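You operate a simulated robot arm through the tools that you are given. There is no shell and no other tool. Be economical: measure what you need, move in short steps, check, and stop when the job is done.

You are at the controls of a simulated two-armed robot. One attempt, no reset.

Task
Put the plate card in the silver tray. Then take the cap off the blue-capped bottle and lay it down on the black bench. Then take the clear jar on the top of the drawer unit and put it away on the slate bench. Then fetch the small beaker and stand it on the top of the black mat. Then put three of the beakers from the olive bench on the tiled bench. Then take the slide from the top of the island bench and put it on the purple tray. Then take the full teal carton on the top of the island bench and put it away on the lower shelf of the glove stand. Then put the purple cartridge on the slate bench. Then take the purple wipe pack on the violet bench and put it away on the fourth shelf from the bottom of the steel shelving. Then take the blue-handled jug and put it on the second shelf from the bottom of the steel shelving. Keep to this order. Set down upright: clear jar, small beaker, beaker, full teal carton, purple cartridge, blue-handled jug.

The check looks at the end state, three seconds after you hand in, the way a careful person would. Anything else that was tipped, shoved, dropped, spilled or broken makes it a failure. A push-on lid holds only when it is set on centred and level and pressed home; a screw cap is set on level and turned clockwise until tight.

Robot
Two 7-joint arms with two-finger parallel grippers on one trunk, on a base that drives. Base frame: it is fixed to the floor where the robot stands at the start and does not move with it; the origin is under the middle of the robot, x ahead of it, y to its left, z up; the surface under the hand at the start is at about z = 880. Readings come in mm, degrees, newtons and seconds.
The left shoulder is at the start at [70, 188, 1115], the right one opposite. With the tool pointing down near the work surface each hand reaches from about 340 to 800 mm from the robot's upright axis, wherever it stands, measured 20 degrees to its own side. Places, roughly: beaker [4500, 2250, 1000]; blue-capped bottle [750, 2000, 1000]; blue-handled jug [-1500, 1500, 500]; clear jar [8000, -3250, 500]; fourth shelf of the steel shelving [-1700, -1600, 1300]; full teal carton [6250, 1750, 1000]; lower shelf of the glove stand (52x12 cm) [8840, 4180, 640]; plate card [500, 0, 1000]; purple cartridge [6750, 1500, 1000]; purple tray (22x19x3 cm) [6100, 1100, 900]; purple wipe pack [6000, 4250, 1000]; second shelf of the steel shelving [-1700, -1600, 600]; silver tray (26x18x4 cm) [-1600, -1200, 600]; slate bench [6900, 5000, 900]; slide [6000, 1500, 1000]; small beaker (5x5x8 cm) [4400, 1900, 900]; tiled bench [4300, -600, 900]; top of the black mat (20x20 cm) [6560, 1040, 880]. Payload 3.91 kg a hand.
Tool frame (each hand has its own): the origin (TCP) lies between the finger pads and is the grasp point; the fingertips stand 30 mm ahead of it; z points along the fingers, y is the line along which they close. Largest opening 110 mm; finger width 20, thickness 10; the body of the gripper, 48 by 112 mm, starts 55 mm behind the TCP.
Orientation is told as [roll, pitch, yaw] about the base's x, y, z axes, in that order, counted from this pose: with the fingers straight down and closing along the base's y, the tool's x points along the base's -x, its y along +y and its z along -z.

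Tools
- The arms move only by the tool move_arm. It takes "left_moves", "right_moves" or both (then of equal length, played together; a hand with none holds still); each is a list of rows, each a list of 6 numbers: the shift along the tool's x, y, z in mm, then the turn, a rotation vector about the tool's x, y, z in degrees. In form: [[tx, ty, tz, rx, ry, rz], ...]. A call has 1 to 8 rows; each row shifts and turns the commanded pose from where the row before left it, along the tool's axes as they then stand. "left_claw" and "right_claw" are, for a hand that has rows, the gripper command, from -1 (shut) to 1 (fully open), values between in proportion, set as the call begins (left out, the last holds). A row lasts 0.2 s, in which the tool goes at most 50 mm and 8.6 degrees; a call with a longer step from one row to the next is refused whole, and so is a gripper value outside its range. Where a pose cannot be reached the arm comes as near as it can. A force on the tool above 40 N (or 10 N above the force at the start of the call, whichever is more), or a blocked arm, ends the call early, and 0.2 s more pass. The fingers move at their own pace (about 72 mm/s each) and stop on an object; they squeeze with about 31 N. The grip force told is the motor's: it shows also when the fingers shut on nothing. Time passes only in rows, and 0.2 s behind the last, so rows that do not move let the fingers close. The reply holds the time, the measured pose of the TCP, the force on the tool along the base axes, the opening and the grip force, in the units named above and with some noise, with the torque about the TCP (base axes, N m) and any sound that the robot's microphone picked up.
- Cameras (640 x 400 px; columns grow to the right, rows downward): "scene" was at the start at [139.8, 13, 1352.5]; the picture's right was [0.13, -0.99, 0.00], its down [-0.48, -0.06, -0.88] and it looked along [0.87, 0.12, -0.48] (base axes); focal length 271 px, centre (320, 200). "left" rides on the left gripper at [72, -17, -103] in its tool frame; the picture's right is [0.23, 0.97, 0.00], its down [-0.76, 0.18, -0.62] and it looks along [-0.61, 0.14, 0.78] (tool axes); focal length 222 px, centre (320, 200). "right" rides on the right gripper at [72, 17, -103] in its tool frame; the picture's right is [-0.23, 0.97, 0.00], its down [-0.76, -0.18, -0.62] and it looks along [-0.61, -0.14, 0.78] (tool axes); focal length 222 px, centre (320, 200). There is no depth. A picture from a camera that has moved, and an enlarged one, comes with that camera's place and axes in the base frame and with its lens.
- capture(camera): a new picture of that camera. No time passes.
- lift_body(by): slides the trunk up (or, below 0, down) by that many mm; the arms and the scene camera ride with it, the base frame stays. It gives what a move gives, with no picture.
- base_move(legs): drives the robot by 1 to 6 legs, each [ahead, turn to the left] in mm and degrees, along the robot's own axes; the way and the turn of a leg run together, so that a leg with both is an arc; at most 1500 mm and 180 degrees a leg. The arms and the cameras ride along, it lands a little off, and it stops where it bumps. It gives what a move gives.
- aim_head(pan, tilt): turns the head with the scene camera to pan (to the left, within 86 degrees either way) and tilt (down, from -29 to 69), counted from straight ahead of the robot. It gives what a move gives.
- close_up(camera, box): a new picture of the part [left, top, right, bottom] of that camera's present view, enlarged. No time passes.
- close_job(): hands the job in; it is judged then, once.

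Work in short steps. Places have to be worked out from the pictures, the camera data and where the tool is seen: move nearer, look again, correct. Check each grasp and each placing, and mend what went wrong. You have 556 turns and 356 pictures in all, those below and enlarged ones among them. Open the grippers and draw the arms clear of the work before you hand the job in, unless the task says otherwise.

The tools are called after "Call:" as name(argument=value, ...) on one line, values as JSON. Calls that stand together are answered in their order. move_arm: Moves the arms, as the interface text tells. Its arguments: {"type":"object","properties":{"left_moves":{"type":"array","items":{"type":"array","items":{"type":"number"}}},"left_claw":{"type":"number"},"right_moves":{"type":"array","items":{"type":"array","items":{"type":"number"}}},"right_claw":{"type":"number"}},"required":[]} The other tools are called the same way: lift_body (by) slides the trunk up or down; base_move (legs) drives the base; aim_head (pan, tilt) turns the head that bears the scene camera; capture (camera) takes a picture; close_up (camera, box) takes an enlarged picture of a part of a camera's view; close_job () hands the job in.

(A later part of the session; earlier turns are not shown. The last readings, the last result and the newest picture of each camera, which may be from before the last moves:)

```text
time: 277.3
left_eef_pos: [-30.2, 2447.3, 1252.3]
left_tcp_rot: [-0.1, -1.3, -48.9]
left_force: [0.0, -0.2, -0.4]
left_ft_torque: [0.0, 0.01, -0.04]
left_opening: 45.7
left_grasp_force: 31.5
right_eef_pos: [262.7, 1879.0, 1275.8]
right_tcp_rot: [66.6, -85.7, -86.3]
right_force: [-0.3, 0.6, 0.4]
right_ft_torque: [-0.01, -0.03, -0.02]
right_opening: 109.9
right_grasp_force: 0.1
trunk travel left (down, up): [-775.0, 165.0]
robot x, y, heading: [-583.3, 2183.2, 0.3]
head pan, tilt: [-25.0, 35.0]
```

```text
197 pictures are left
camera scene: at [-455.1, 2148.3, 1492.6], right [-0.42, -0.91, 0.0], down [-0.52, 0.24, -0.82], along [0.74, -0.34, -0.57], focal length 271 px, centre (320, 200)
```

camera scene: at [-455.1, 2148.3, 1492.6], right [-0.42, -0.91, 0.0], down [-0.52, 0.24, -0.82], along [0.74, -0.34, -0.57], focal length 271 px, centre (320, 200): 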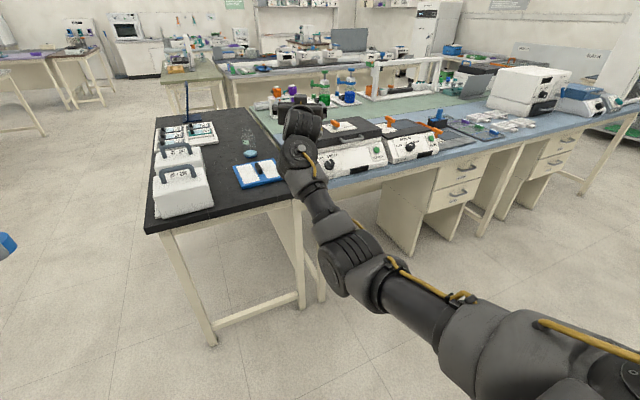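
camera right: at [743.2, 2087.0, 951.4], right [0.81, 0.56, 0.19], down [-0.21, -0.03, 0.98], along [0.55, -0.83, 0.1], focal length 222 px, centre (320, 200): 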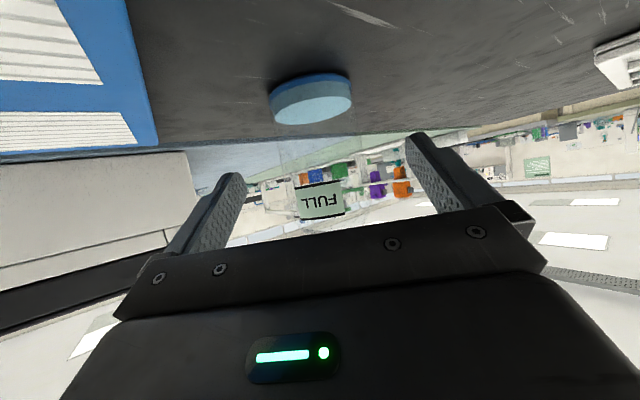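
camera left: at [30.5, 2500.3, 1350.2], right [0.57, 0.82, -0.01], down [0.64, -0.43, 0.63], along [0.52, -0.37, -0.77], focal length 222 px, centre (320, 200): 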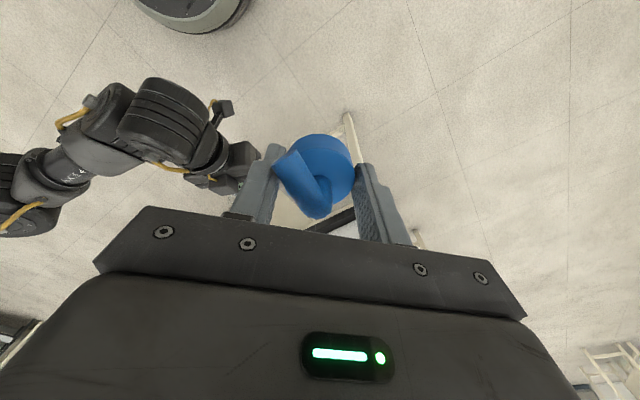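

Now stretch forward fully at shoulder height, then roll.

Call:
move_arm(right_moves=[[0, 0, 45, 0, 0, 0], [0, 0, 45, 0, 0, 0], [0, 0, 45, 0, 0, 0], [0, 0, 45, 0, 0, 0], [0, 0, 45, 0, 0, 0], [0, 0, 45, 0, 0, 0]])

Call:
move_arm(right_moves=[[0, 0, 0, 0, 0, -8.5], [0, 0, 0, 0, 0, -8.5], [0, 0, 0, 0, 0, -8.5], [0, 0, 0, 0, 0, -8.5], [0, 0, 0, 0, 0, -8.5], [0, 0, 0, 0, 0, -8.5], [0, 0, 0, 0, 0, -8.5], [0, 0, 0, 0, 0, -8.5]])

Call:
move_arm(right_moves=[[0, 0, 0, 0, 0, -8.5], [0, 0, 0, 0, 0, -8.5], [0, 0, 0, 0, 0, -8.5], [0, 0, 0, 0, 0, -8.5], [0, 0, 0, 0, 0, -8.5], [0, 0, 0, 0, 0, -8.5], [0, 0, 0, 0, 0, -8.5], [0, 0, 0, 0, 0, -8.5]])

Call:
move_arm(right_moves=[[0, 0, 0, 0, 0, -8.5], [0, 0, 0, 0, 0, -8.5], [0, 0, 0, 0, 0, -8.5], [0, 0, 0, 0, 0, -8.5], [0, 0, -40, 0, 0, -8.5], [0, 0, -45, 0, 0, 0], [0, 0, -45, 0, 0, 0], [0, 0, -45, 0, 0, 0]])

Call:
capture(camera="scene")

```text
time: 278.7
left_eef_pos: [-29.3, 2446.9, 1252.5]
left_tcp_rot: [-0.1, -1.2, -48.8]
left_force: [-0.2, 0.4, -0.3]
left_ft_torque: [0.0, 0.03, -0.02]
left_opening: 46.0
left_grasp_force: 30.5
right_eef_pos: [352.5, 1825.6, 1264.0]
right_tcp_rot: [64.6, -85.7, -84.2]
right_force: [-0.8, -0.5, 0.3]
right_ft_torque: [0.0, -0.04, 0.01]
right_opening: 109.9
right_grasp_force: 0.0
right hand out of reach, approached as far as the arm can: row 3, 4, 5, 6
trunk travel left (down, up): [-775.0, 165.0]
robot x, y, heading: [-584.8, 2187.7, 0.3]
head pan, tilt: [-25.0, 35.0]
```

```text
time: 280.5
left_eef_pos: [-30.7, 2446.4, 1252.3]
left_tcp_rot: [0.0, -1.3, -48.8]
left_force: [0.2, 0.6, 0.5]
left_ft_torque: [0.01, 0.03, -0.03]
left_opening: 46.2
left_grasp_force: 30.8
right_eef_pos: [355.5, 1826.2, 1264.8]
right_tcp_rot: [-87.9, -25.7, 69.5]
right_force: [1.0, 0.8, -0.2]
right_ft_torque: [0.02, -0.02, -0.01]
right_opening: 110.1
right_grasp_force: 0.1
trunk travel left (down, up): [-775.0, 165.0]
robot x, y, heading: [-583.9, 2181.9, 0.4]
head pan, tilt: [-25.0, 35.0]
```

```text
time: 282.3
left_eef_pos: [-30.1, 2447.8, 1252.9]
left_tcp_rot: [-0.3, -1.2, -48.8]
left_force: [-0.3, 0.1, 0.3]
left_ft_torque: [0.03, -0.03, 0.04]
left_opening: 45.8
left_grasp_force: 31.4
right_eef_pos: [355.3, 1826.3, 1265.7]
right_tcp_rot: [-87.4, 42.3, 72.0]
right_force: [0.3, 1.0, 0.3]
right_ft_torque: [0.04, -0.03, 0.04]
right_opening: 110.2
right_grasp_force: 0.1
trunk travel left (down, up): [-775.0, 165.0]
robot x, y, heading: [-582.7, 2183.3, 0.4]
head pan, tilt: [-25.0, 35.0]
```

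```text
time: 284.1
left_eef_pos: [-32.3, 2445.9, 1253.8]
left_tcp_rot: [-0.2, -1.2, -48.9]
left_force: [-0.9, -0.8, 0.2]
left_ft_torque: [0.01, 0.0, 0.01]
left_opening: 46.1
left_grasp_force: 30.8
right_eef_pos: [187.2, 1883.5, 1274.4]
right_tcp_rot: [-71.6, 84.4, 88.5]
right_force: [0.1, 0.1, 0.6]
right_ft_torque: [-0.01, 0.02, 0.0]
right_opening: 110.3
right_grasp_force: 0.0
trunk travel left (down, up): [-775.0, 165.0]
robot x, y, heading: [-584.3, 2187.1, 0.3]
head pan, tilt: [-25.0, 35.0]
```

```text
196 pictures are left
camera scene: at [-456.5, 2146.4, 1492.8], right [-0.42, -0.91, 0.0], down [-0.52, 0.24, -0.82], along [0.74, -0.34, -0.57], focal length 271 px, centre (320, 200)
```

scene: 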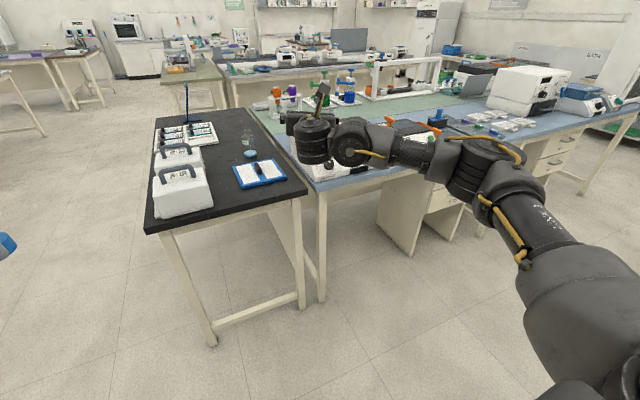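

Same as the successful case. Now pitch down with the wrist-tangent motion, then unwind.

Call:
move_arm(right_moves=[[-15, 0, 0, 0, -8, 0], [-15, 0, 0, 0, -8, 0], [-15, 0, 0, 0, -8, 0], [-15, 0, 0, 0, -8, 0], [-10, 0, -5, 0, -8, 0], [-10, 0, -5, 0, -8, 0], [-10, 0, -10, 0, -8, 0], [-10, 0, -10, 0, -8, 0]])

Call:
move_arm(right_moves=[[0, 0, -10, 0, -8, 0], [0, 0, -10, 0, -8, 0], [0, 0, -10, 0, -6, 0], [0, 0, 0, 0, 0, 8.5], [0, 0, 0, 0, 0, 8.5], [0, 0, 0, 0, 0, 8.5], [0, 0, 0, 0, 0, 8.5], [0, 0, 0, 0, 0, 8.5]])

Call:
move_arm(right_moves=[[0, 0, 0, 0, 0, 8.5], [0, 0, 0, 0, 0, 8.5], [0, 0, 0, 0, 0, 8.5], [0, 0, 0, 0, 0, 8.5], [0, 0, 0, 0, 0, 8.5], [0, 0, 0, 0, 0, 8.5], [0, 0, 0, 0, 0, 8.5], [0, 0, 0, 0, 0, 8.5]])

Call:
capture(camera="scene")

```text
time: 285.9
left_eef_pos: [-30.4, 2444.6, 1253.4]
left_tcp_rot: [-0.1, -1.1, -48.9]
left_force: [0.5, 0.6, 0.0]
left_ft_torque: [0.01, 0.02, 0.0]
left_opening: 46.2
left_grasp_force: 31.6
right_eef_pos: [142.9, 1889.1, 1180.3]
right_tcp_rot: [-5.4, 26.9, 157.5]
right_force: [-0.8, 0.2, -0.3]
right_ft_torque: [0.0, -0.01, 0.04]
right_opening: 110.0
right_grasp_force: 0.0
right hand out of reach, approached as far as the arm can: row 7, 8
trunk travel left (down, up): [-775.0, 165.0]
robot x, y, heading: [-583.3, 2182.4, 0.2]
head pan, tilt: [-25.0, 35.0]
```

```text
time: 287.7
left_eef_pos: [-29.0, 2447.1, 1252.5]
left_tcp_rot: [-0.2, -1.2, -48.8]
left_force: [0.2, -0.9, -0.4]
left_ft_torque: [0.0, 0.0, -0.01]
left_opening: 46.0
left_grasp_force: 30.7
right_eef_pos: [165.5, 1891.8, 1178.0]
right_tcp_rot: [-7.0, 0.6, 117.0]
right_force: [0.1, -1.0, -0.4]
right_ft_torque: [0.0, -0.01, 0.01]
right_opening: 110.0
right_grasp_force: 0.0
right hand out of reach, approached as far as the arm can: row 1, 2, 3
trunk travel left (down, up): [-775.0, 165.0]
robot x, y, heading: [-584.4, 2183.2, 0.3]
head pan, tilt: [-25.0, 35.0]
```

```text
time: 289.5
left_eef_pos: [-29.1, 2447.2, 1251.9]
left_tcp_rot: [-0.1, -1.2, -48.9]
left_force: [1.0, -1.0, 0.1]
left_ft_torque: [0.01, 0.01, 0.04]
left_opening: 45.8
left_grasp_force: 31.0
right_eef_pos: [165.6, 1892.6, 1178.5]
right_tcp_rot: [-3.7, -5.9, 53.9]
right_force: [24.5, -25.8, -15.6]
right_ft_torque: [3.92, 1.77, 3.3]
right_opening: 110.0
right_grasp_force: 0.0
trunk travel left (down, up): [-775.0, 165.0]
robot x, y, heading: [-584.2, 2185.6, 0.5]
head pan, tilt: [-25.0, 35.0]
stopped in row 8 (right hand): the force on the tool passed its limit at 177 N (the readings are from after the stop); the commanded pose is now the measured one
```

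```text
195 pictures are left
camera scene: at [-454.7, 2148.0, 1492.6], right [-0.42, -0.91, 0.0], down [-0.52, 0.24, -0.82], along [0.74, -0.34, -0.57], focal length 271 px, centre (320, 200)
```

scene: 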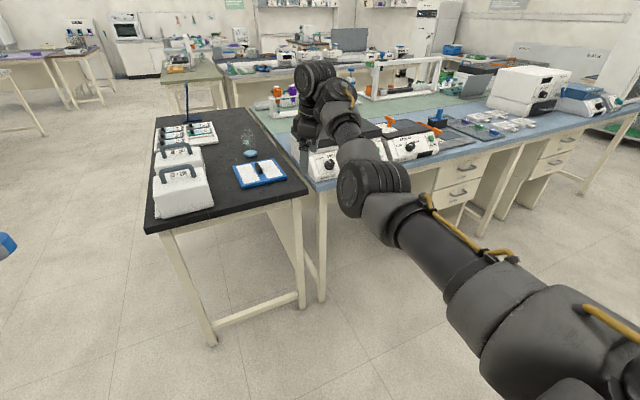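

The elbow dropped because the hand is too far out. I'll wind back, bring the hand ~120 mm closer, and then unwind.

Call:
move_arm(right_moves=[[0, 0, 0, 0, 0, -8.5], [0, 0, 0, 0, 0, -8.5], [0, 0, 0, 0, 0, -8.5], [0, 0, 0, 0, 0, -8.5], [0, 0, 0, 0, 0, -8.5], [0, 0, 0, 0, 0, -8.5], [0, 0, 0, 0, 0, -8.5], [0, 0, 0, 0, 0, -8.5]])

Call:
move_arm(right_moves=[[0, 0, 0, 0, 0, -8.5], [0, 0, 0, 0, 0, -8.5], [0, 0, 0, 0, 0, -8.5], [0, 0, 0, 0, 0, -8.5], [0, 0, 0, 0, 0, -8.5]])

Call:
capture(camera="scene")

```text
time: 291.3
left_eef_pos: [-29.5, 2447.3, 1251.8]
left_tcp_rot: [0.0, -1.2, -48.9]
left_force: [0.5, -0.2, -0.5]
left_ft_torque: [0.06, 0.0, 0.01]
left_opening: 46.0
left_grasp_force: 31.0
right_eef_pos: [165.2, 1892.6, 1178.1]
right_tcp_rot: [-6.9, 1.1, 121.6]
right_force: [0.4, 0.4, 0.0]
right_ft_torque: [0.01, 0.0, 0.0]
right_opening: 109.9
right_grasp_force: 0.1
trunk travel left (down, up): [-775.0, 165.0]
robot x, y, heading: [-583.4, 2182.4, 0.2]
head pan, tilt: [-25.0, 35.0]
```

```text
time: 292.5
left_eef_pos: [-30.3, 2446.6, 1252.7]
left_tcp_rot: [-0.2, -1.2, -48.8]
left_force: [0.2, -0.8, 0.6]
left_ft_torque: [0.04, 0.0, -0.01]
left_opening: 45.9
left_grasp_force: 31.3
right_eef_pos: [166.3, 1892.6, 1179.2]
right_tcp_rot: [-4.2, 5.5, 163.8]
right_force: [0.6, -0.6, -1.0]
right_ft_torque: [0.01, 0.02, 0.03]
right_opening: 109.8
right_grasp_force: 0.0
trunk travel left (down, up): [-775.0, 165.0]
robot x, y, heading: [-583.2, 2181.7, 0.1]
head pan, tilt: [-25.0, 35.0]
```

```text
194 pictures are left
camera scene: at [-454.6, 2148.1, 1492.6], right [-0.42, -0.91, 0.0], down [-0.52, 0.24, -0.82], along [0.74, -0.34, -0.57], focal length 271 px, centre (320, 200)
```

scene: 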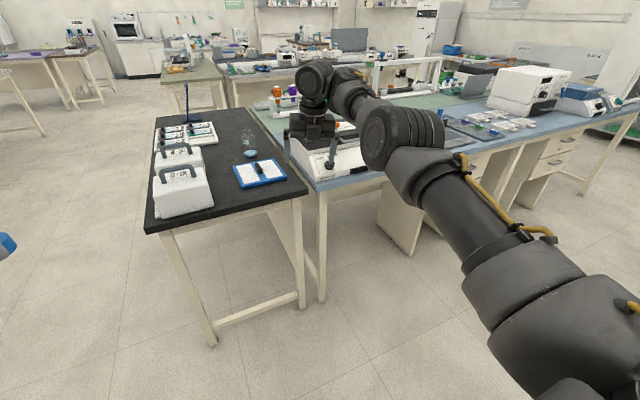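

Call:
move_arm(right_moves=[[-37, -10, -10, 0, 0, 0], [-37, -10, -10, 0, 0, 0], [-37, -10, 0, 0, 0, 0], [-37, -10, 0, 0, 0, 0]])

Call:
capture(camera="scene")

```text
time: 293.5
left_eef_pos: [-30.2, 2448.6, 1252.7]
left_tcp_rot: [-0.2, -1.1, -48.8]
left_force: [-1.2, -0.1, -0.3]
left_ft_torque: [-0.02, 0.01, -0.01]
left_opening: 46.0
left_grasp_force: 31.0
right_eef_pos: [121.5, 1972.2, 1186.6]
right_tcp_rot: [-4.3, 5.3, 163.7]
right_force: [-0.1, -0.4, -0.4]
right_ft_torque: [-0.05, 0.01, 0.02]
right_opening: 110.0
right_grasp_force: 0.0
right hand out of reach, approached as far as the arm can: row 2, 3, 4
trunk travel left (down, up): [-775.0, 165.0]
robot x, y, heading: [-584.2, 2181.5, 0.2]
head pan, tilt: [-25.0, 35.0]
```

```text
193 pictures are left
camera scene: at [-455.2, 2149.2, 1492.7], right [-0.42, -0.91, 0.0], down [-0.52, 0.24, -0.82], along [0.74, -0.34, -0.57], focal length 271 px, centre (320, 200)
```

scene: 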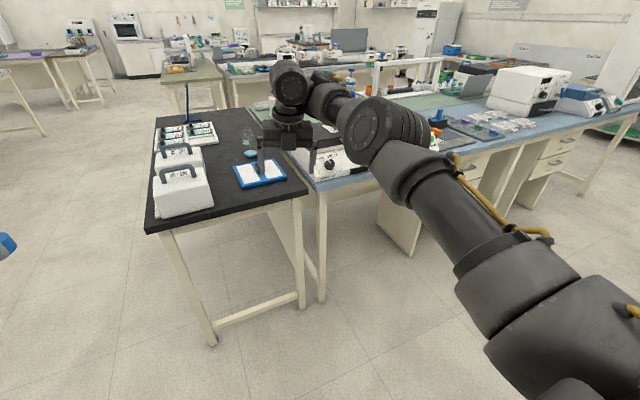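

I'll retry the fold more carefully: pitch back up to horizontal, retract closer on the arm's own line, then pitch down.

Call:
move_arm(right_moves=[[15, 0, 0, 0, 8, 0], [15, 0, 0, 0, 8, 0], [15, 0, 0, 0, 8, 0], [15, 0, 0, 0, 8, 0], [15, 0, 0, 0, 8, 0], [15, 0, 0, 0, 8, 0], [15, 0, 0, 0, 8, 0], [10, 0, 0, 0, 8, 0]])

Call:
move_arm(right_moves=[[10, 0, 0, 0, 8, 0], [0, 0, 0, 0, 8, 0], [0, 0, -30, 0, 4, 0], [0, 0, -40, 0, 0, 0], [0, 0, -40, 0, 0, 0], [0, 0, -40, 0, 0, 0]])

Call:
capture(camera="scene")

```text
time: 295.3
left_eef_pos: [-30.4, 2447.0, 1253.4]
left_tcp_rot: [-0.1, -1.2, -48.8]
left_force: [-0.3, 0.7, -0.5]
left_ft_torque: [0.0, 0.02, 0.0]
left_opening: 46.0
left_grasp_force: 31.0
right_eef_pos: [219.2, 1939.0, 1252.0]
right_tcp_rot: [-10.6, 65.2, 154.5]
right_force: [0.6, 0.2, 0.1]
right_ft_torque: [0.01, 0.02, -0.02]
right_opening: 109.9
right_grasp_force: 0.0
right hand out of reach, approached as far as the arm can: row 1
trunk travel left (down, up): [-775.0, 165.0]
robot x, y, heading: [-582.9, 2185.1, 0.2]
head pan, tilt: [-25.0, 35.0]
```

```text
time: 296.7
left_eef_pos: [-31.5, 2448.8, 1252.6]
left_tcp_rot: [-0.2, -1.2, -48.8]
left_force: [0.2, 0.7, 0.3]
left_ft_torque: [-0.01, 0.03, -0.01]
left_opening: 45.9
left_grasp_force: 30.9
right_eef_pos: [77.5, 1981.9, 1277.4]
right_tcp_rot: [-44.3, 83.9, 120.0]
right_force: [-0.2, 0.6, 0.0]
right_ft_torque: [0.02, 0.04, 0.01]
right_opening: 110.2
right_grasp_force: 0.0
trunk travel left (down, up): [-775.0, 165.0]
robot x, y, heading: [-585.8, 2183.8, 0.3]
head pan, tilt: [-25.0, 35.0]
```

```text
192 pictures are left
camera scene: at [-455.3, 2149.2, 1492.8], right [-0.42, -0.91, 0.0], down [-0.52, 0.24, -0.82], along [0.74, -0.34, -0.57], focal length 271 px, centre (320, 200)
```

scene: 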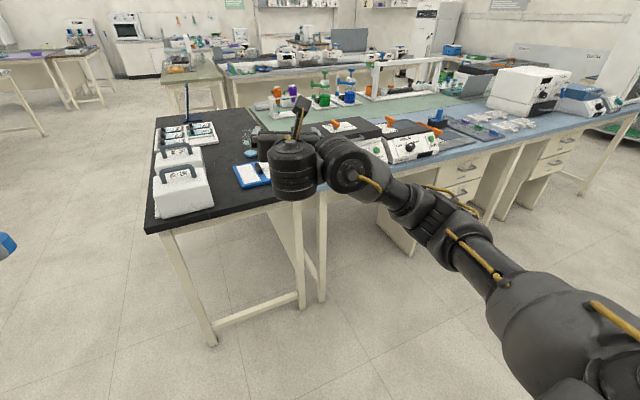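

Call:
move_arm(right_moves=[[-15, 0, -10, 0, -8, 0], [-15, 0, -10, 0, -8, 0], [-15, 0, -10, 0, -8, 0], [-15, 0, -10, 0, -8, 0], [-10, 0, -5, 0, -8, 0], [-10, 0, -5, 0, -8, 0], [-10, 0, -5, 0, -8, 0], [-10, 0, -5, 0, -8, 0]])

Call:
capture(camera="scene")

```text
time: 298.5
left_eef_pos: [-29.8, 2448.7, 1251.9]
left_tcp_rot: [-0.3, -1.2, -48.8]
left_force: [0.2, 1.0, 0.2]
left_ft_torque: [0.0, 0.0, 0.0]
left_opening: 45.9
left_grasp_force: 31.1
right_eef_pos: [26.4, 1959.3, 1138.1]
right_tcp_rot: [-6.2, 47.3, 159.7]
right_force: [-0.7, -0.1, -0.4]
right_ft_torque: [0.01, 0.01, -0.02]
right_opening: 110.0
right_grasp_force: 0.0
right hand out of reach, approached as far as the arm can: row 4, 5, 6, 7, 8
trunk travel left (down, up): [-775.0, 165.0]
robot x, y, heading: [-580.8, 2186.3, 0.3]
head pan, tilt: [-25.0, 35.0]
```

```text
191 pictures are left
camera scene: at [-454.7, 2149.8, 1492.7], right [-0.42, -0.91, 0.0], down [-0.52, 0.24, -0.82], along [0.74, -0.34, -0.57], focal length 271 px, centre (320, 200)
```

scene: 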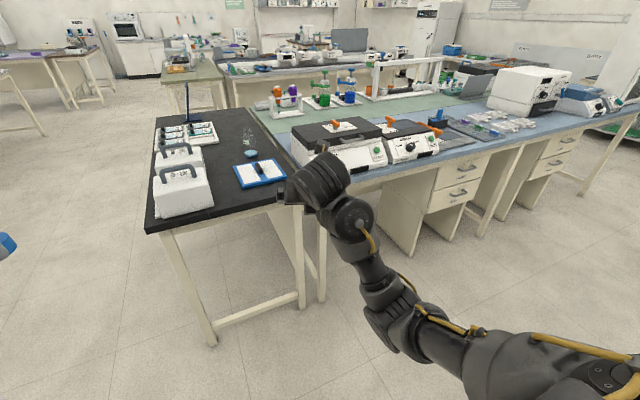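

The right arm is compact enough to park as it is (elbow above bench height). I'll approach turned to the right, so the left hand faces the free bench spot and the right arm stays clear.

Call:
base_move(legs=[[0, 8], [440, 0], [0, -43]])

Call:
aim_head(pan=18, tilt=42)

Call:
capture(camera="scene")

```text
time: 303.8
left_eef_pos: [456.6, 2158.2, 1252.2]
left_tcp_rot: [-0.2, -1.1, -82.8]
left_force: [0.9, -0.2, 0.5]
left_ft_torque: [-0.01, 0.03, -0.03]
left_opening: 45.9
left_grasp_force: 31.3
right_eef_pos: [231.1, 1722.2, 1138.9]
right_tcp_rot: [-6.3, 47.3, 125.5]
right_force: [-0.8, 0.1, -0.1]
right_ft_torque: [-0.02, -0.04, 0.02]
right_opening: 110.0
right_grasp_force: 0.0
trunk travel left (down, up): [-775.0, 165.0]
robot x, y, heading: [-147.8, 2250.0, -33.3]
head pan, tilt: [-25.0, 35.0]
```

```text
time: 304.9
left_eef_pos: [455.7, 2157.2, 1251.5]
left_tcp_rot: [-0.1, -1.1, -82.7]
left_force: [-0.3, 0.3, -0.3]
left_ft_torque: [-0.03, 0.0, 0.01]
left_opening: 45.6
left_grasp_force: 30.9
right_eef_pos: [230.6, 1721.6, 1138.7]
right_tcp_rot: [-6.4, 47.3, 125.7]
right_force: [0.2, 0.4, -0.1]
right_ft_torque: [-0.05, 0.0, 0.01]
right_opening: 110.2
right_grasp_force: 0.1
trunk travel left (down, up): [-775.0, 165.0]
robot x, y, heading: [-153.6, 2247.9, -33.4]
head pan, tilt: [18.0, 42.0]
```

```text
190 pictures are left
camera scene: at [-29.2, 2199.9, 1482.1], right [-0.27, -0.96, 0.0], down [-0.64, 0.18, -0.74], along [0.72, -0.2, -0.67], focal length 271 px, centre (320, 200)
```

scene: 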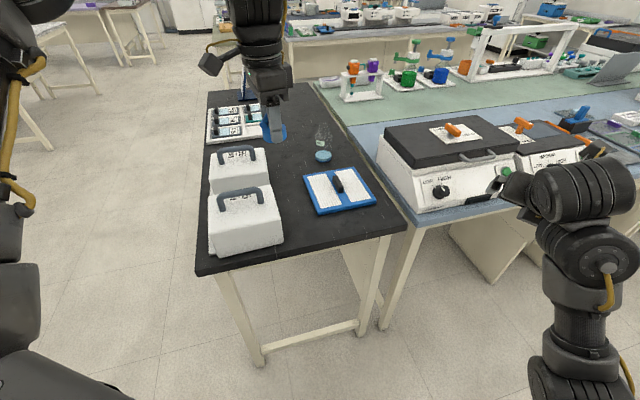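

The spot is clear. I'll move over [480,2065] and descend.

Call:
move_arm(left_moves=[[-46, 6, 10, 0, 0, 0], [-46, 6, 10, 0, 0, 0], [0, 0, 45, 0, 0, 0], [0, 0, 45, 0, 0, 0], [0, 0, 45, 0, 0, 0], [0, 0, 45, 0, 0, 0], [0, 0, 45, 0, 0, 0], [0, 0, 0, 0, 0, 0]])

Call:
capture(camera="scene")

```text
time: 306.7
left_eef_pos: [476.7, 2064.4, 1009.4]
left_tcp_rot: [-0.1, -1.1, -82.7]
left_force: [-0.2, -1.0, -0.8]
left_ft_torque: [-0.03, 0.01, 0.01]
left_opening: 45.8
left_grasp_force: 31.3
right_eef_pos: [229.2, 1719.9, 1139.7]
right_tcp_rot: [-6.3, 47.4, 125.5]
right_force: [-0.2, -0.6, 0.3]
right_ft_torque: [0.02, -0.03, -0.01]
right_opening: 110.0
right_grasp_force: 0.0
trunk travel left (down, up): [-775.0, 165.0]
robot x, y, heading: [-151.1, 2246.7, -33.6]
head pan, tilt: [18.0, 42.0]
```

```text
189 pictures are left
camera scene: at [-30.5, 2199.7, 1482.2], right [-0.27, -0.96, 0.0], down [-0.64, 0.18, -0.74], along [0.72, -0.2, -0.67], focal length 271 px, centre (320, 200)
```

scene: 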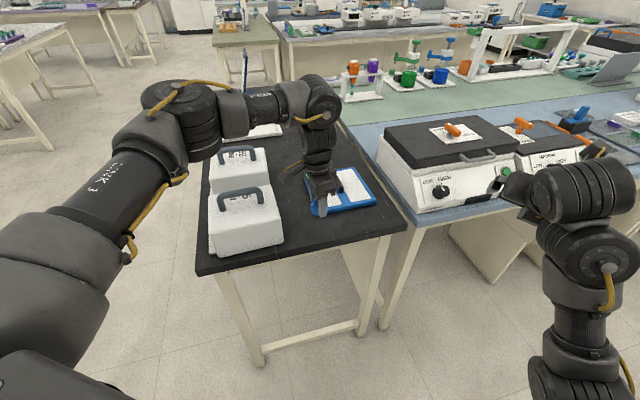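

Left elbow sits high and clear of the boxes. I'll descend to contact in decreasing steps.

Call:
move_arm(left_moves=[[0, 0, 35, 0, 0, 0], [0, 0, 30, 0, 0, 0], [0, 0, 10, 0, 0, 0], [0, 0, 6, 0, 0, 0], [0, 0, 4, 0, 0, 0], [0, 0, 3, 0, 0, 0], [0, 0, 3, 0, 0, 0]])

Call:
capture(camera="left")

```text
time: 308.3
left_eef_pos: [479.2, 2061.8, 918.7]
left_tcp_rot: [-0.1, -1.3, -82.6]
left_force: [-0.4, -1.2, 0.3]
left_ft_torque: [-0.03, 0.03, -0.02]
left_opening: 46.1
left_grasp_force: 31.2
right_eef_pos: [230.5, 1720.8, 1138.7]
right_tcp_rot: [-6.5, 47.4, 125.6]
right_force: [-0.7, 0.3, 0.8]
right_ft_torque: [0.02, 0.02, 0.0]
right_opening: 109.9
right_grasp_force: 0.0
trunk travel left (down, up): [-775.0, 165.0]
robot x, y, heading: [-151.0, 2251.6, -33.8]
head pan, tilt: [18.0, 42.0]
```

```text
188 pictures are left
camera left: at [453.4, 2133.3, 1020.4], right [0.94, 0.35, -0.01], down [0.27, -0.72, 0.64], along [0.22, -0.6, -0.77], focal length 222 px, centre (320, 200)
```

left: 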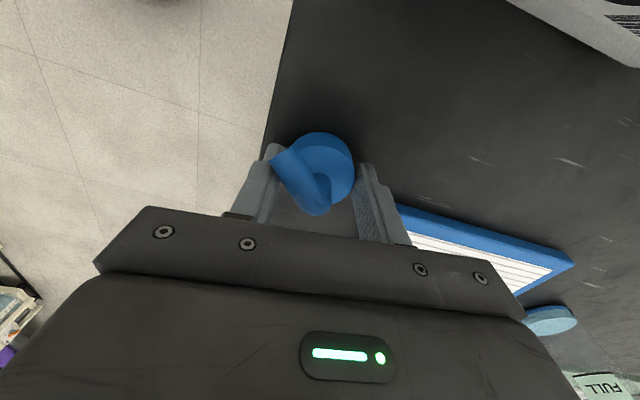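

The cap is ~20 mm above… nearly at the bench, 13 mm inside the front edge. I'll shift it 9 mm inward and creep to contact.

Call:
move_arm(left_moves=[[0, 9, 0, 0, 0, 0], [0, 0, 2, 0, 0, 0], [0, 0, 2, 0, 0, 0], [0, 0, 2, 0, 0, 0], [0, 0, 2, 0, 0, 0]])

```text
time: 309.5
left_eef_pos: [488.1, 2062.6, 914.6]
left_tcp_rot: [0.1, -1.5, -82.7]
left_force: [3.9, 1.0, 21.5]
left_ft_torque: [0.44, -0.09, -0.09]
left_opening: 45.8
left_grasp_force: 31.0
right_eef_pos: [227.5, 1721.8, 1140.8]
right_tcp_rot: [-6.5, 47.5, 125.5]
right_force: [0.2, -0.3, 0.6]
right_ft_torque: [-0.03, 0.0, 0.0]
right_opening: 110.0
right_grasp_force: 0.0
trunk travel left (down, up): [-775.0, 165.0]
robot x, y, heading: [-151.3, 2251.5, -33.4]
head pan, tilt: [18.0, 42.0]
```

Contact (21 N): the cap rests on the bench. I'll open to ~70 mm and lift straight up.

Call:
move_arm(left_moves=[[0, 0, -1, 0, 0, 0], [0, 0, 0, 0, 0, 0], [0, 0, -20, 0, 0, 0], [0, 0, -40, 0, 0, 0], [0, 0, -45, 0, 0, 0], [0, 0, -45, 0, 0, 0], [0, 0, -45, 0, 0, 0]], left_claw=0.27)

Call:
capture(camera="left")

```text
time: 311.1
left_eef_pos: [489.6, 2064.8, 1108.2]
left_tcp_rot: [-0.1, -1.2, -82.7]
left_force: [-0.4, 0.0, 0.4]
left_ft_torque: [0.0, -0.01, 0.0]
left_opening: 69.8
left_grasp_force: 0.0
right_eef_pos: [229.0, 1721.6, 1138.4]
right_tcp_rot: [-6.5, 47.4, 125.5]
right_force: [-0.3, 0.1, 0.4]
right_ft_torque: [0.01, 0.02, 0.02]
right_opening: 110.0
right_grasp_force: 0.1
trunk travel left (down, up): [-775.0, 165.0]
robot x, y, heading: [-152.5, 2247.6, -33.9]
head pan, tilt: [18.0, 42.0]
```

```text
187 pictures are left
camera left: at [463.2, 2136.9, 1210.4], right [0.94, 0.35, -0.01], down [0.27, -0.72, 0.64], along [0.22, -0.6, -0.77], focal length 222 px, centre (320, 200)
```

left: 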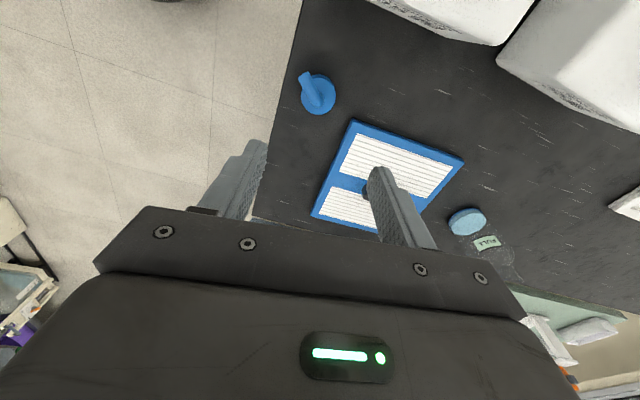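

The cap lies on the black bench next to the pad. Now I back off, tidy the left hand, and look for a route to the clear jar at [8000,-3250].

Call:
base_move(legs=[[-300, 0], [0, 45]])

Call:
move_arm(left_moves=[[20, 0, -10, 0, 0, -8], [20, 0, -10, 0, 0, -8], [20, 0, -10, 0, 0, -8], [20, 0, -10, 0, 0, -8], [20, 0, 0, 0, 0, -8], [0, 0, 0, 0, 0, -8]])

Call:
aim_head(pan=0, tilt=15)

Call:
capture(camera="scene")

```text
time: 315.2
left_eef_pos: [184.1, 2741.8, 1107.5]
left_tcp_rot: [-0.2, -1.1, -37.0]
left_force: [-0.5, -0.4, 1.1]
left_ft_torque: [-0.01, -0.01, 0.01]
left_opening: 70.1
left_grasp_force: 0.0
right_eef_pos: [248.6, 2316.3, 1138.4]
right_tcp_rot: [-6.4, 47.4, 171.3]
right_force: [0.0, 0.2, 0.3]
right_ft_torque: [-0.03, -0.01, -0.01]
right_opening: 109.9
right_grasp_force: 0.0
trunk travel left (down, up): [-775.0, 165.0]
robot x, y, heading: [-394.2, 2413.0, 12.0]
head pan, tilt: [18.0, 42.0]
```

```text
time: 316.6
left_eef_pos: [90.6, 2777.3, 1145.7]
left_tcp_rot: [-1.1, -0.5, 11.2]
left_force: [0.4, 0.1, -0.1]
left_ft_torque: [-0.03, -0.01, -0.01]
left_opening: 69.9
left_grasp_force: 0.0
right_eef_pos: [248.6, 2315.9, 1138.5]
right_tcp_rot: [-6.5, 47.4, 171.3]
right_force: [-0.1, 0.0, 0.7]
right_ft_torque: [0.01, -0.01, -0.01]
right_opening: 109.9
right_grasp_force: 0.0
trunk travel left (down, up): [-775.0, 165.0]
robot x, y, heading: [-401.2, 2412.7, 12.2]
head pan, tilt: [18.0, 42.0]
```

```text
time: 317.5
left_eef_pos: [91.1, 2778.1, 1145.0]
left_tcp_rot: [-1.1, -0.6, 10.9]
left_force: [-0.6, -0.9, 0.1]
left_ft_torque: [0.01, 0.0, 0.01]
left_opening: 69.8
left_grasp_force: 0.1
right_eef_pos: [248.1, 2317.0, 1138.4]
right_tcp_rot: [-6.4, 47.4, 171.2]
right_force: [0.0, 0.6, 1.0]
right_ft_torque: [0.01, 0.03, -0.03]
right_opening: 109.8
right_grasp_force: 0.1
trunk travel left (down, up): [-775.0, 165.0]
robot x, y, heading: [-392.1, 2410.0, 11.7]
head pan, tilt: [0.0, 15.0]
```

```text
186 pictures are left
camera scene: at [-256.4, 2442.8, 1524.5], right [0.21, -0.98, 0.0], down [-0.25, -0.05, -0.97], along [0.94, 0.2, -0.26], focal length 271 px, centre (320, 200)
```

scene: 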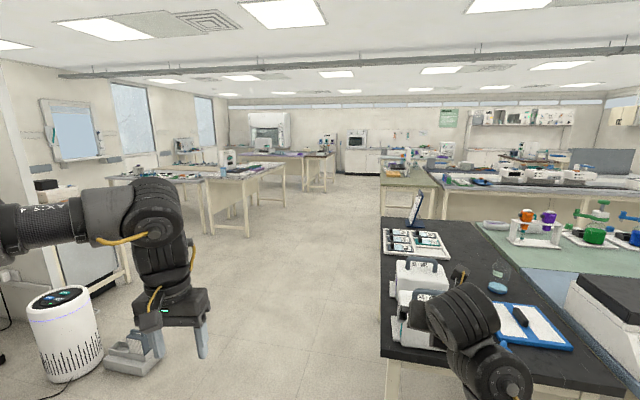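

A wide aisle runs along y≈3100. I'll drive there and then along +x to about x=4800.

Call:
base_move(legs=[[0, 33], [980, 0], [0, -45], [1500, 0], [1500, 0], [1500, 0]])

Call:
aim_head(pan=-20, tilt=15)

Call:
capture(camera="scene")

```text
time: 347.2
left_eef_pos: [5328.3, 3647.6, 1143.4]
left_tcp_rot: [-1.0, -0.6, 4.2]
left_force: [0.3, -0.2, -0.3]
left_ft_torque: [0.01, 0.0, 0.02]
left_opening: 69.9
left_grasp_force: 0.1
right_eef_pos: [5428.6, 3170.8, 1138.2]
right_tcp_rot: [-6.3, 47.4, 164.4]
right_force: [-0.2, 0.0, 1.0]
right_ft_torque: [0.01, 0.01, 0.01]
right_opening: 109.9
right_grasp_force: 0.1
trunk travel left (down, up): [-775.0, 165.0]
robot x, y, heading: [4800.2, 3342.9, 5.0]
head pan, tilt: [0.0, 15.0]
```

```text
time: 348.1
left_eef_pos: [5328.1, 3648.2, 1145.2]
left_tcp_rot: [-1.0, -0.7, 4.2]
left_force: [-0.1, -0.6, 0.0]
left_ft_torque: [-0.04, 0.02, 0.03]
left_opening: 69.6
left_grasp_force: 0.0
right_eef_pos: [5428.5, 3169.4, 1137.9]
right_tcp_rot: [-6.4, 47.4, 164.4]
right_force: [-0.3, -0.1, -0.4]
right_ft_torque: [-0.01, -0.04, 0.02]
right_opening: 110.0
right_grasp_force: 0.1
trunk travel left (down, up): [-775.0, 165.0]
robot x, y, heading: [4799.4, 3340.5, 5.4]
head pan, tilt: [-20.0, 15.0]
```

```text
185 pictures are left
camera scene: at [4940.5, 3324.2, 1524.6], right [-0.25, -0.97, 0.0], down [-0.25, 0.07, -0.97], along [0.93, -0.25, -0.26], focal length 271 px, centre (320, 200)
```

scene: 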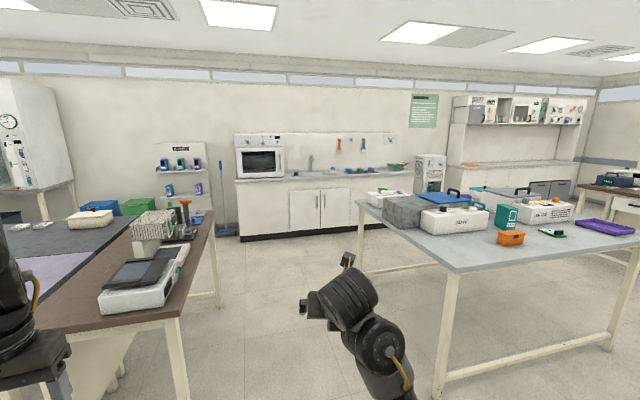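

I can see the island bench to the right and the brown/violet bench left. I'll drive through the aisle to x≈8000, then face -y.

Call:
base_move(legs=[[0, -15], [1500, 0], [500, 0], [0, 10], [1230, 0], [0, -90]])

Call:
aim_head(pan=0, tilt=15)

Call:
capture(camera="scene")

```text
time: 364.9
left_eef_pos: [8476.7, 3172.5, 1145.2]
left_tcp_rot: [-0.9, -0.3, -3.6]
left_force: [0.1, -0.4, -0.5]
left_ft_torque: [-0.01, 0.03, 0.01]
left_opening: 69.7
left_grasp_force: 0.1
right_eef_pos: [8514.0, 2685.7, 1138.6]
right_tcp_rot: [-6.3, 47.4, 156.6]
right_force: [-0.8, -0.2, -0.2]
right_ft_torque: [-0.04, -0.01, 0.01]
right_opening: 110.0
right_grasp_force: 0.1
trunk travel left (down, up): [-775.0, 165.0]
robot x, y, heading: [7914.7, 2938.7, -2.9]
head pan, tilt: [-20.0, 15.0]
stopped in leg 5: the force on the tool passed its limit at 55 N (the readings are from after the stop); the commanded pose is now the measured one
```

```text
time: 365.7
left_eef_pos: [8475.6, 3174.2, 1144.6]
left_tcp_rot: [-1.0, -0.2, -3.6]
left_force: [-0.2, -0.1, -0.5]
left_ft_torque: [0.0, -0.02, -0.01]
left_opening: 69.9
left_grasp_force: 0.1
right_eef_pos: [8513.9, 2686.1, 1138.3]
right_tcp_rot: [-6.3, 47.4, 156.6]
right_force: [-0.4, 0.3, 0.3]
right_ft_torque: [0.03, -0.02, 0.0]
right_opening: 109.8
right_grasp_force: 0.1
trunk travel left (down, up): [-775.0, 165.0]
robot x, y, heading: [7914.5, 2942.6, -2.7]
head pan, tilt: [0.0, 15.0]
```

```text
184 pictures are left
camera scene: at [8057.8, 2936.3, 1524.6], right [-0.05, -1.0, 0.0], down [-0.26, 0.01, -0.97], along [0.96, -0.05, -0.26], focal length 271 px, centre (320, 200)
```

scene: 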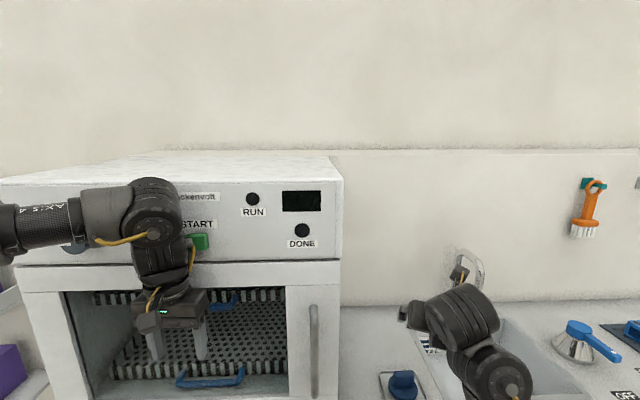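

The left hand bumped the oven front, so the counter is nearer than estimated. I'll back away at once and inspect.

Call:
base_move(legs=[[-350, 0]])

Call:
capture(camera="scene")

```text
time: 367.9
left_eef_pos: [8125.9, 3192.3, 1146.0]
left_tcp_rot: [-0.9, -0.1, -3.2]
left_force: [-0.5, 0.0, 0.4]
left_ft_torque: [-0.02, -0.03, 0.01]
left_opening: 69.9
left_grasp_force: 0.0
right_eef_pos: [8166.0, 2705.2, 1137.9]
right_tcp_rot: [-6.3, 47.3, 157.0]
right_force: [0.2, 1.4, -0.4]
right_ft_torque: [-0.01, 0.0, 0.01]
right_opening: 109.8
right_grasp_force: 0.1
trunk travel left (down, up): [-775.0, 165.0]
robot x, y, heading: [7567.7, 2958.2, -2.1]
head pan, tilt: [0.0, 15.0]
```

```text
183 pictures are left
camera scene: at [7709.7, 2952.1, 1524.5], right [-0.04, -1.0, 0.0], down [-0.26, 0.01, -0.97], along [0.96, -0.04, -0.26], focal length 271 px, centre (320, 200)
```

scene: 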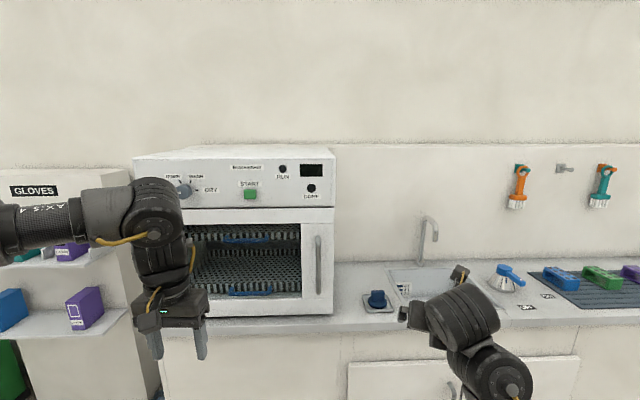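

The oven is undisturbed. I'll move to x≈7830, turn to -y, and look down that aisle.

Call:
base_move(legs=[[290, 0], [0, -88]])

Call:
capture(camera="scene")

```text
time: 371.6
left_eef_pos: [8467.5, 2907.4, 1142.7]
left_tcp_rot: [-0.1, 0.7, -29.6]
left_force: [0.4, 11.7, -3.5]
left_ft_torque: [-0.54, 0.07, 0.29]
left_opening: 75.5
left_grasp_force: 5.7
right_eef_pos: [8281.5, 2447.0, 1139.5]
right_tcp_rot: [-6.2, 47.4, 129.8]
right_force: [-0.3, -0.2, 0.2]
right_ft_torque: [0.03, 0.03, 0.01]
right_opening: 110.2
right_grasp_force: 0.0
trunk travel left (down, up): [-775.0, 165.0]
robot x, y, heading: [7860.6, 2944.4, -29.2]
head pan, tilt: [0.0, 15.0]
stopped in leg 2: the force on the tool passed its limit at 60 N (the readings are from after the stop); the commanded pose is now the measured one
```

```text
182 pictures are left
camera scene: at [7987.1, 2877.8, 1524.6], right [-0.49, -0.87, 0.0], down [-0.23, 0.13, -0.97], along [0.84, -0.47, -0.26], focal length 271 px, centre (320, 200)
```

scene: 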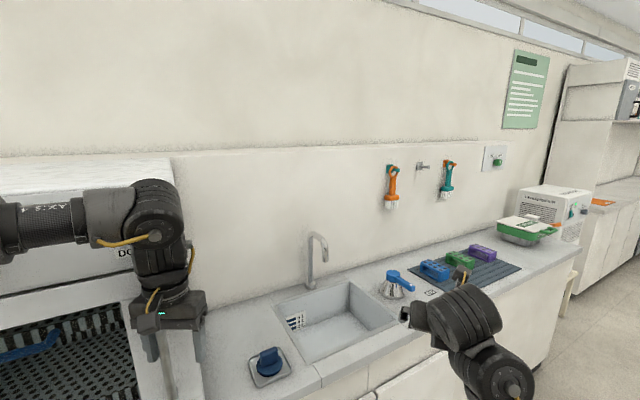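

The left finger caught the oven's door handle during the turn. I'll reverse the turn slightly, back away, and check the door.

Call:
base_move(legs=[[0, 8], [-300, 0]])

Call:
aim_head(pan=22, tilt=15)

Call:
capture(camera="scene")

```text
time: 374.2
left_eef_pos: [8193.0, 3096.3, 1142.1]
left_tcp_rot: [-0.1, 0.8, -21.6]
left_force: [0.5, 0.6, -0.5]
left_ft_torque: [0.05, -0.03, 0.01]
left_opening: 70.0
left_grasp_force: 0.2
right_eef_pos: [8074.0, 2616.2, 1137.3]
right_tcp_rot: [-6.4, 47.3, 137.9]
right_force: [-0.4, 1.1, 0.2]
right_ft_torque: [0.02, 0.03, 0.0]
right_opening: 110.1
right_grasp_force: 0.1
trunk travel left (down, up): [-775.0, 165.0]
robot x, y, heading: [7585.0, 3051.8, -21.1]
head pan, tilt: [0.0, 15.0]
```

```text
time: 375.1
left_eef_pos: [8192.6, 3097.7, 1142.5]
left_tcp_rot: [-0.1, 0.8, -21.7]
left_force: [-0.3, 0.4, -0.5]
left_ft_torque: [0.02, 0.01, 0.0]
left_opening: 70.1
left_grasp_force: 0.1
right_eef_pos: [8072.8, 2618.1, 1139.6]
right_tcp_rot: [-6.3, 47.3, 137.9]
right_force: [0.2, 0.5, 0.1]
right_ft_torque: [-0.01, -0.03, 0.0]
right_opening: 110.1
right_grasp_force: 0.0
trunk travel left (down, up): [-775.0, 165.0]
robot x, y, heading: [7589.5, 3053.9, -21.0]
head pan, tilt: [22.0, 15.0]
```

```text
181 pictures are left
camera scene: at [7727.9, 3037.1, 1524.6], right [0.01, -1.0, 0.0], down [-0.26, 0.0, -0.97], along [0.97, 0.01, -0.26], focal length 271 px, centre (320, 200)
```

scene: 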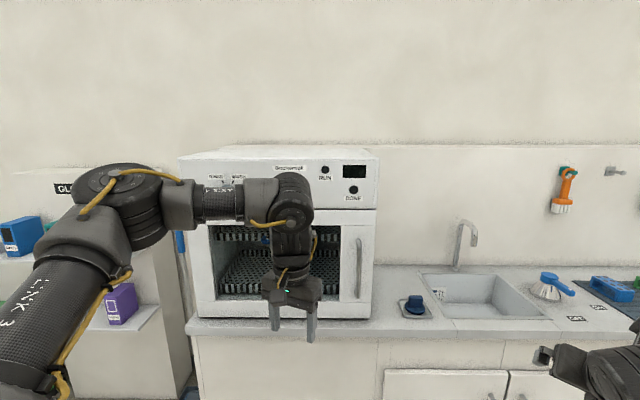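

The door is still shut and the oven unmoved. I'll turn here, away from the oven, and slant over into the far aisle.

Call:
base_move(legs=[[0, -45], [820, 0], [0, -24]])

Call:
aim_head(pan=0, tilt=15)

Call:
capture(camera="scene")

```text
time: 382.7
left_eef_pos: [8152.5, 1742.4, 1143.8]
left_tcp_rot: [-0.2, 0.8, -91.9]
left_force: [1.1, 0.5, -0.5]
left_ft_torque: [0.01, 0.02, -0.03]
left_opening: 69.9
left_grasp_force: 0.0
right_eef_pos: [7660.8, 1692.1, 1139.6]
right_tcp_rot: [-6.2, 47.4, 67.6]
right_force: [-0.3, 0.0, 0.6]
right_ft_torque: [-0.02, 0.02, 0.0]
right_opening: 110.0
right_grasp_force: 0.1
trunk travel left (down, up): [-775.0, 165.0]
robot x, y, heading: [7906.8, 2295.2, -91.6]
head pan, tilt: [22.0, 15.0]
```

```text
time: 383.6
left_eef_pos: [8151.2, 1741.9, 1144.4]
left_tcp_rot: [0.0, 0.7, -91.9]
left_force: [0.1, 0.0, -0.4]
left_ft_torque: [0.01, -0.01, -0.01]
left_opening: 70.0
left_grasp_force: 0.1
right_eef_pos: [7661.4, 1692.9, 1138.8]
right_tcp_rot: [-6.3, 47.4, 67.6]
right_force: [-0.3, 0.0, -0.9]
right_ft_torque: [0.0, -0.03, -0.03]
right_opening: 109.9
right_grasp_force: 0.1
trunk travel left (down, up): [-775.0, 165.0]
robot x, y, heading: [7906.8, 2295.3, -91.7]
head pan, tilt: [0.0, 15.0]
```

```text
180 pictures are left
camera scene: at [7902.5, 2153.1, 1524.6], right [-1.0, 0.03, 0.0], down [0.01, 0.26, -0.97], along [-0.02, -0.97, -0.26], focal length 271 px, centre (320, 200)
```

scene: 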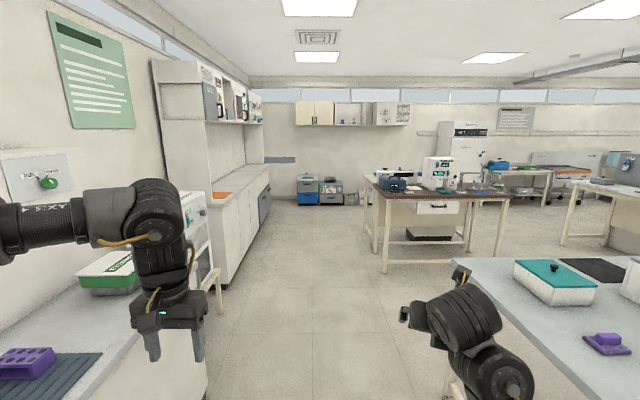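

The drawer unit is straight down this aisle (px ≈307,185). I'll drive 4400 mm toward it.

Call:
base_move(legs=[[0, 1.5], [1500, 0], [1500, 0], [1300, 0]])

Call:
aim_head(pan=0, tilt=35)

Call:
capture(camera="scene")

```text
time: 404.8
left_eef_pos: [7819.9, -2630.1, 1142.9]
left_tcp_rot: [-0.1, 0.7, -97.7]
left_force: [0.6, -0.9, 0.3]
left_ft_torque: [0.0, -0.02, -0.02]
left_opening: 69.7
left_grasp_force: 0.0
right_eef_pos: [7324.3, -2630.2, 1138.6]
right_tcp_rot: [-6.3, 47.3, 61.9]
right_force: [-0.1, -0.2, -0.1]
right_ft_torque: [0.0, -0.01, 0.03]
right_opening: 109.8
right_grasp_force: 0.0
trunk travel left (down, up): [-775.0, 165.0]
robot x, y, heading: [7630.5, -2054.6, -97.2]
head pan, tilt: [0.0, 15.0]
```

```text
time: 405.6
left_eef_pos: [7821.1, -2629.9, 1143.8]
left_tcp_rot: [-0.1, 0.8, -97.6]
left_force: [-0.2, -0.2, -0.1]
left_ft_torque: [-0.01, 0.03, -0.03]
left_opening: 69.9
left_grasp_force: 0.1
right_eef_pos: [7326.2, -2629.2, 1138.9]
right_tcp_rot: [-6.3, 47.5, 61.7]
right_force: [0.0, -0.3, -0.4]
right_ft_torque: [-0.01, 0.01, 0.01]
right_opening: 109.8
right_grasp_force: 0.1
trunk travel left (down, up): [-775.0, 165.0]
robot x, y, heading: [7629.6, -2058.0, -96.8]
head pan, tilt: [0.0, 35.0]
```

```text
179 pictures are left
camera scene: at [7613.8, -2190.6, 1492.7], right [-0.99, 0.13, 0.0], down [0.07, 0.57, -0.82], along [-0.1, -0.81, -0.57], focal length 271 px, centre (320, 200)
```

scene: 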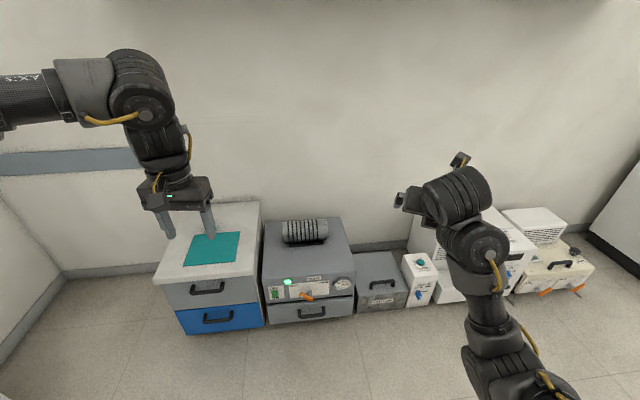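

Call:
close_up(camera="scene", box=[130, 160, 290, 290])

Call:
capture(camera="left")

```text
3.08 times, centred on (210, 225) of scene
camera zoom: at [7613.8, -2190.6, 1492.7], right [-0.99, 0.13, 0.0], down [0.07, 0.57, -0.82], along [-0.1, -0.81, -0.57], focal length 834 px, centre (658, 123)
```

zoom: 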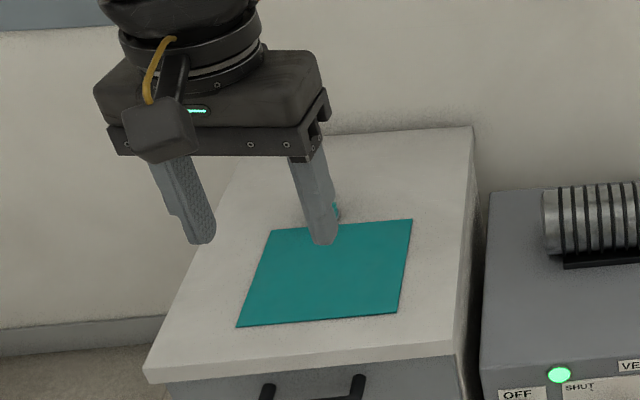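

```text
177 pictures are left
camera left: at [7813.4, -2557.5, 1247.7], right [1.0, 0.1, 0.0], down [0.07, -0.79, 0.61], along [0.06, -0.61, -0.79], focal length 222 px, centre (320, 200)
```

left: 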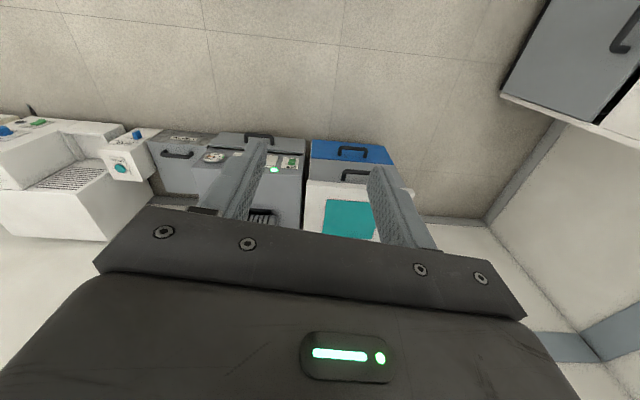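

Something teal-topped is hidden behind the left finger. I'll move the left hand aside and look again.

Call:
move_arm(left_moves=[[0, 45, 0, 0, 0, 0], [0, 45, 0, 0, 0, 0], [0, 45, 0, 0, 0, 0], [0, 45, 0, 0, 0, 0]], left_claw=1)

Call:
close_up(camera="scene", box=[130, 160, 290, 290])

```text
time: 406.6
left_eef_pos: [8000.3, -2653.8, 1138.3]
left_tcp_rot: [-0.3, 0.7, -97.6]
left_force: [1.0, -0.1, 0.5]
left_ft_torque: [-0.03, 0.0, 0.02]
left_opening: 110.2
left_grasp_force: 0.1
right_eef_pos: [7328.4, -2630.6, 1138.5]
right_tcp_rot: [-6.1, 47.4, 62.1]
right_force: [0.8, -0.1, 0.0]
right_ft_torque: [0.0, 0.05, -0.03]
right_opening: 109.8
right_grasp_force: 0.0
trunk travel left (down, up): [-775.0, 165.0]
robot x, y, heading: [7634.6, -2050.9, -97.4]
head pan, tilt: [0.0, 35.0]
```

```text
3.08 times, centred on (210, 225) of scene
camera zoom: at [7616.3, -2190.6, 1492.6], right [-0.99, 0.13, 0.0], down [0.07, 0.57, -0.82], along [-0.1, -0.81, -0.57], focal length 834 px, centre (658, 123)
```

zoom: 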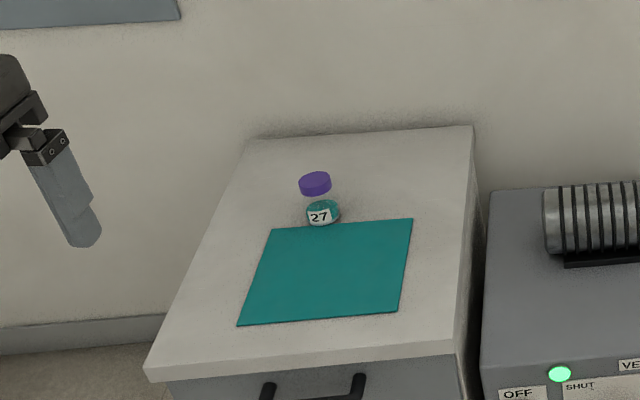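

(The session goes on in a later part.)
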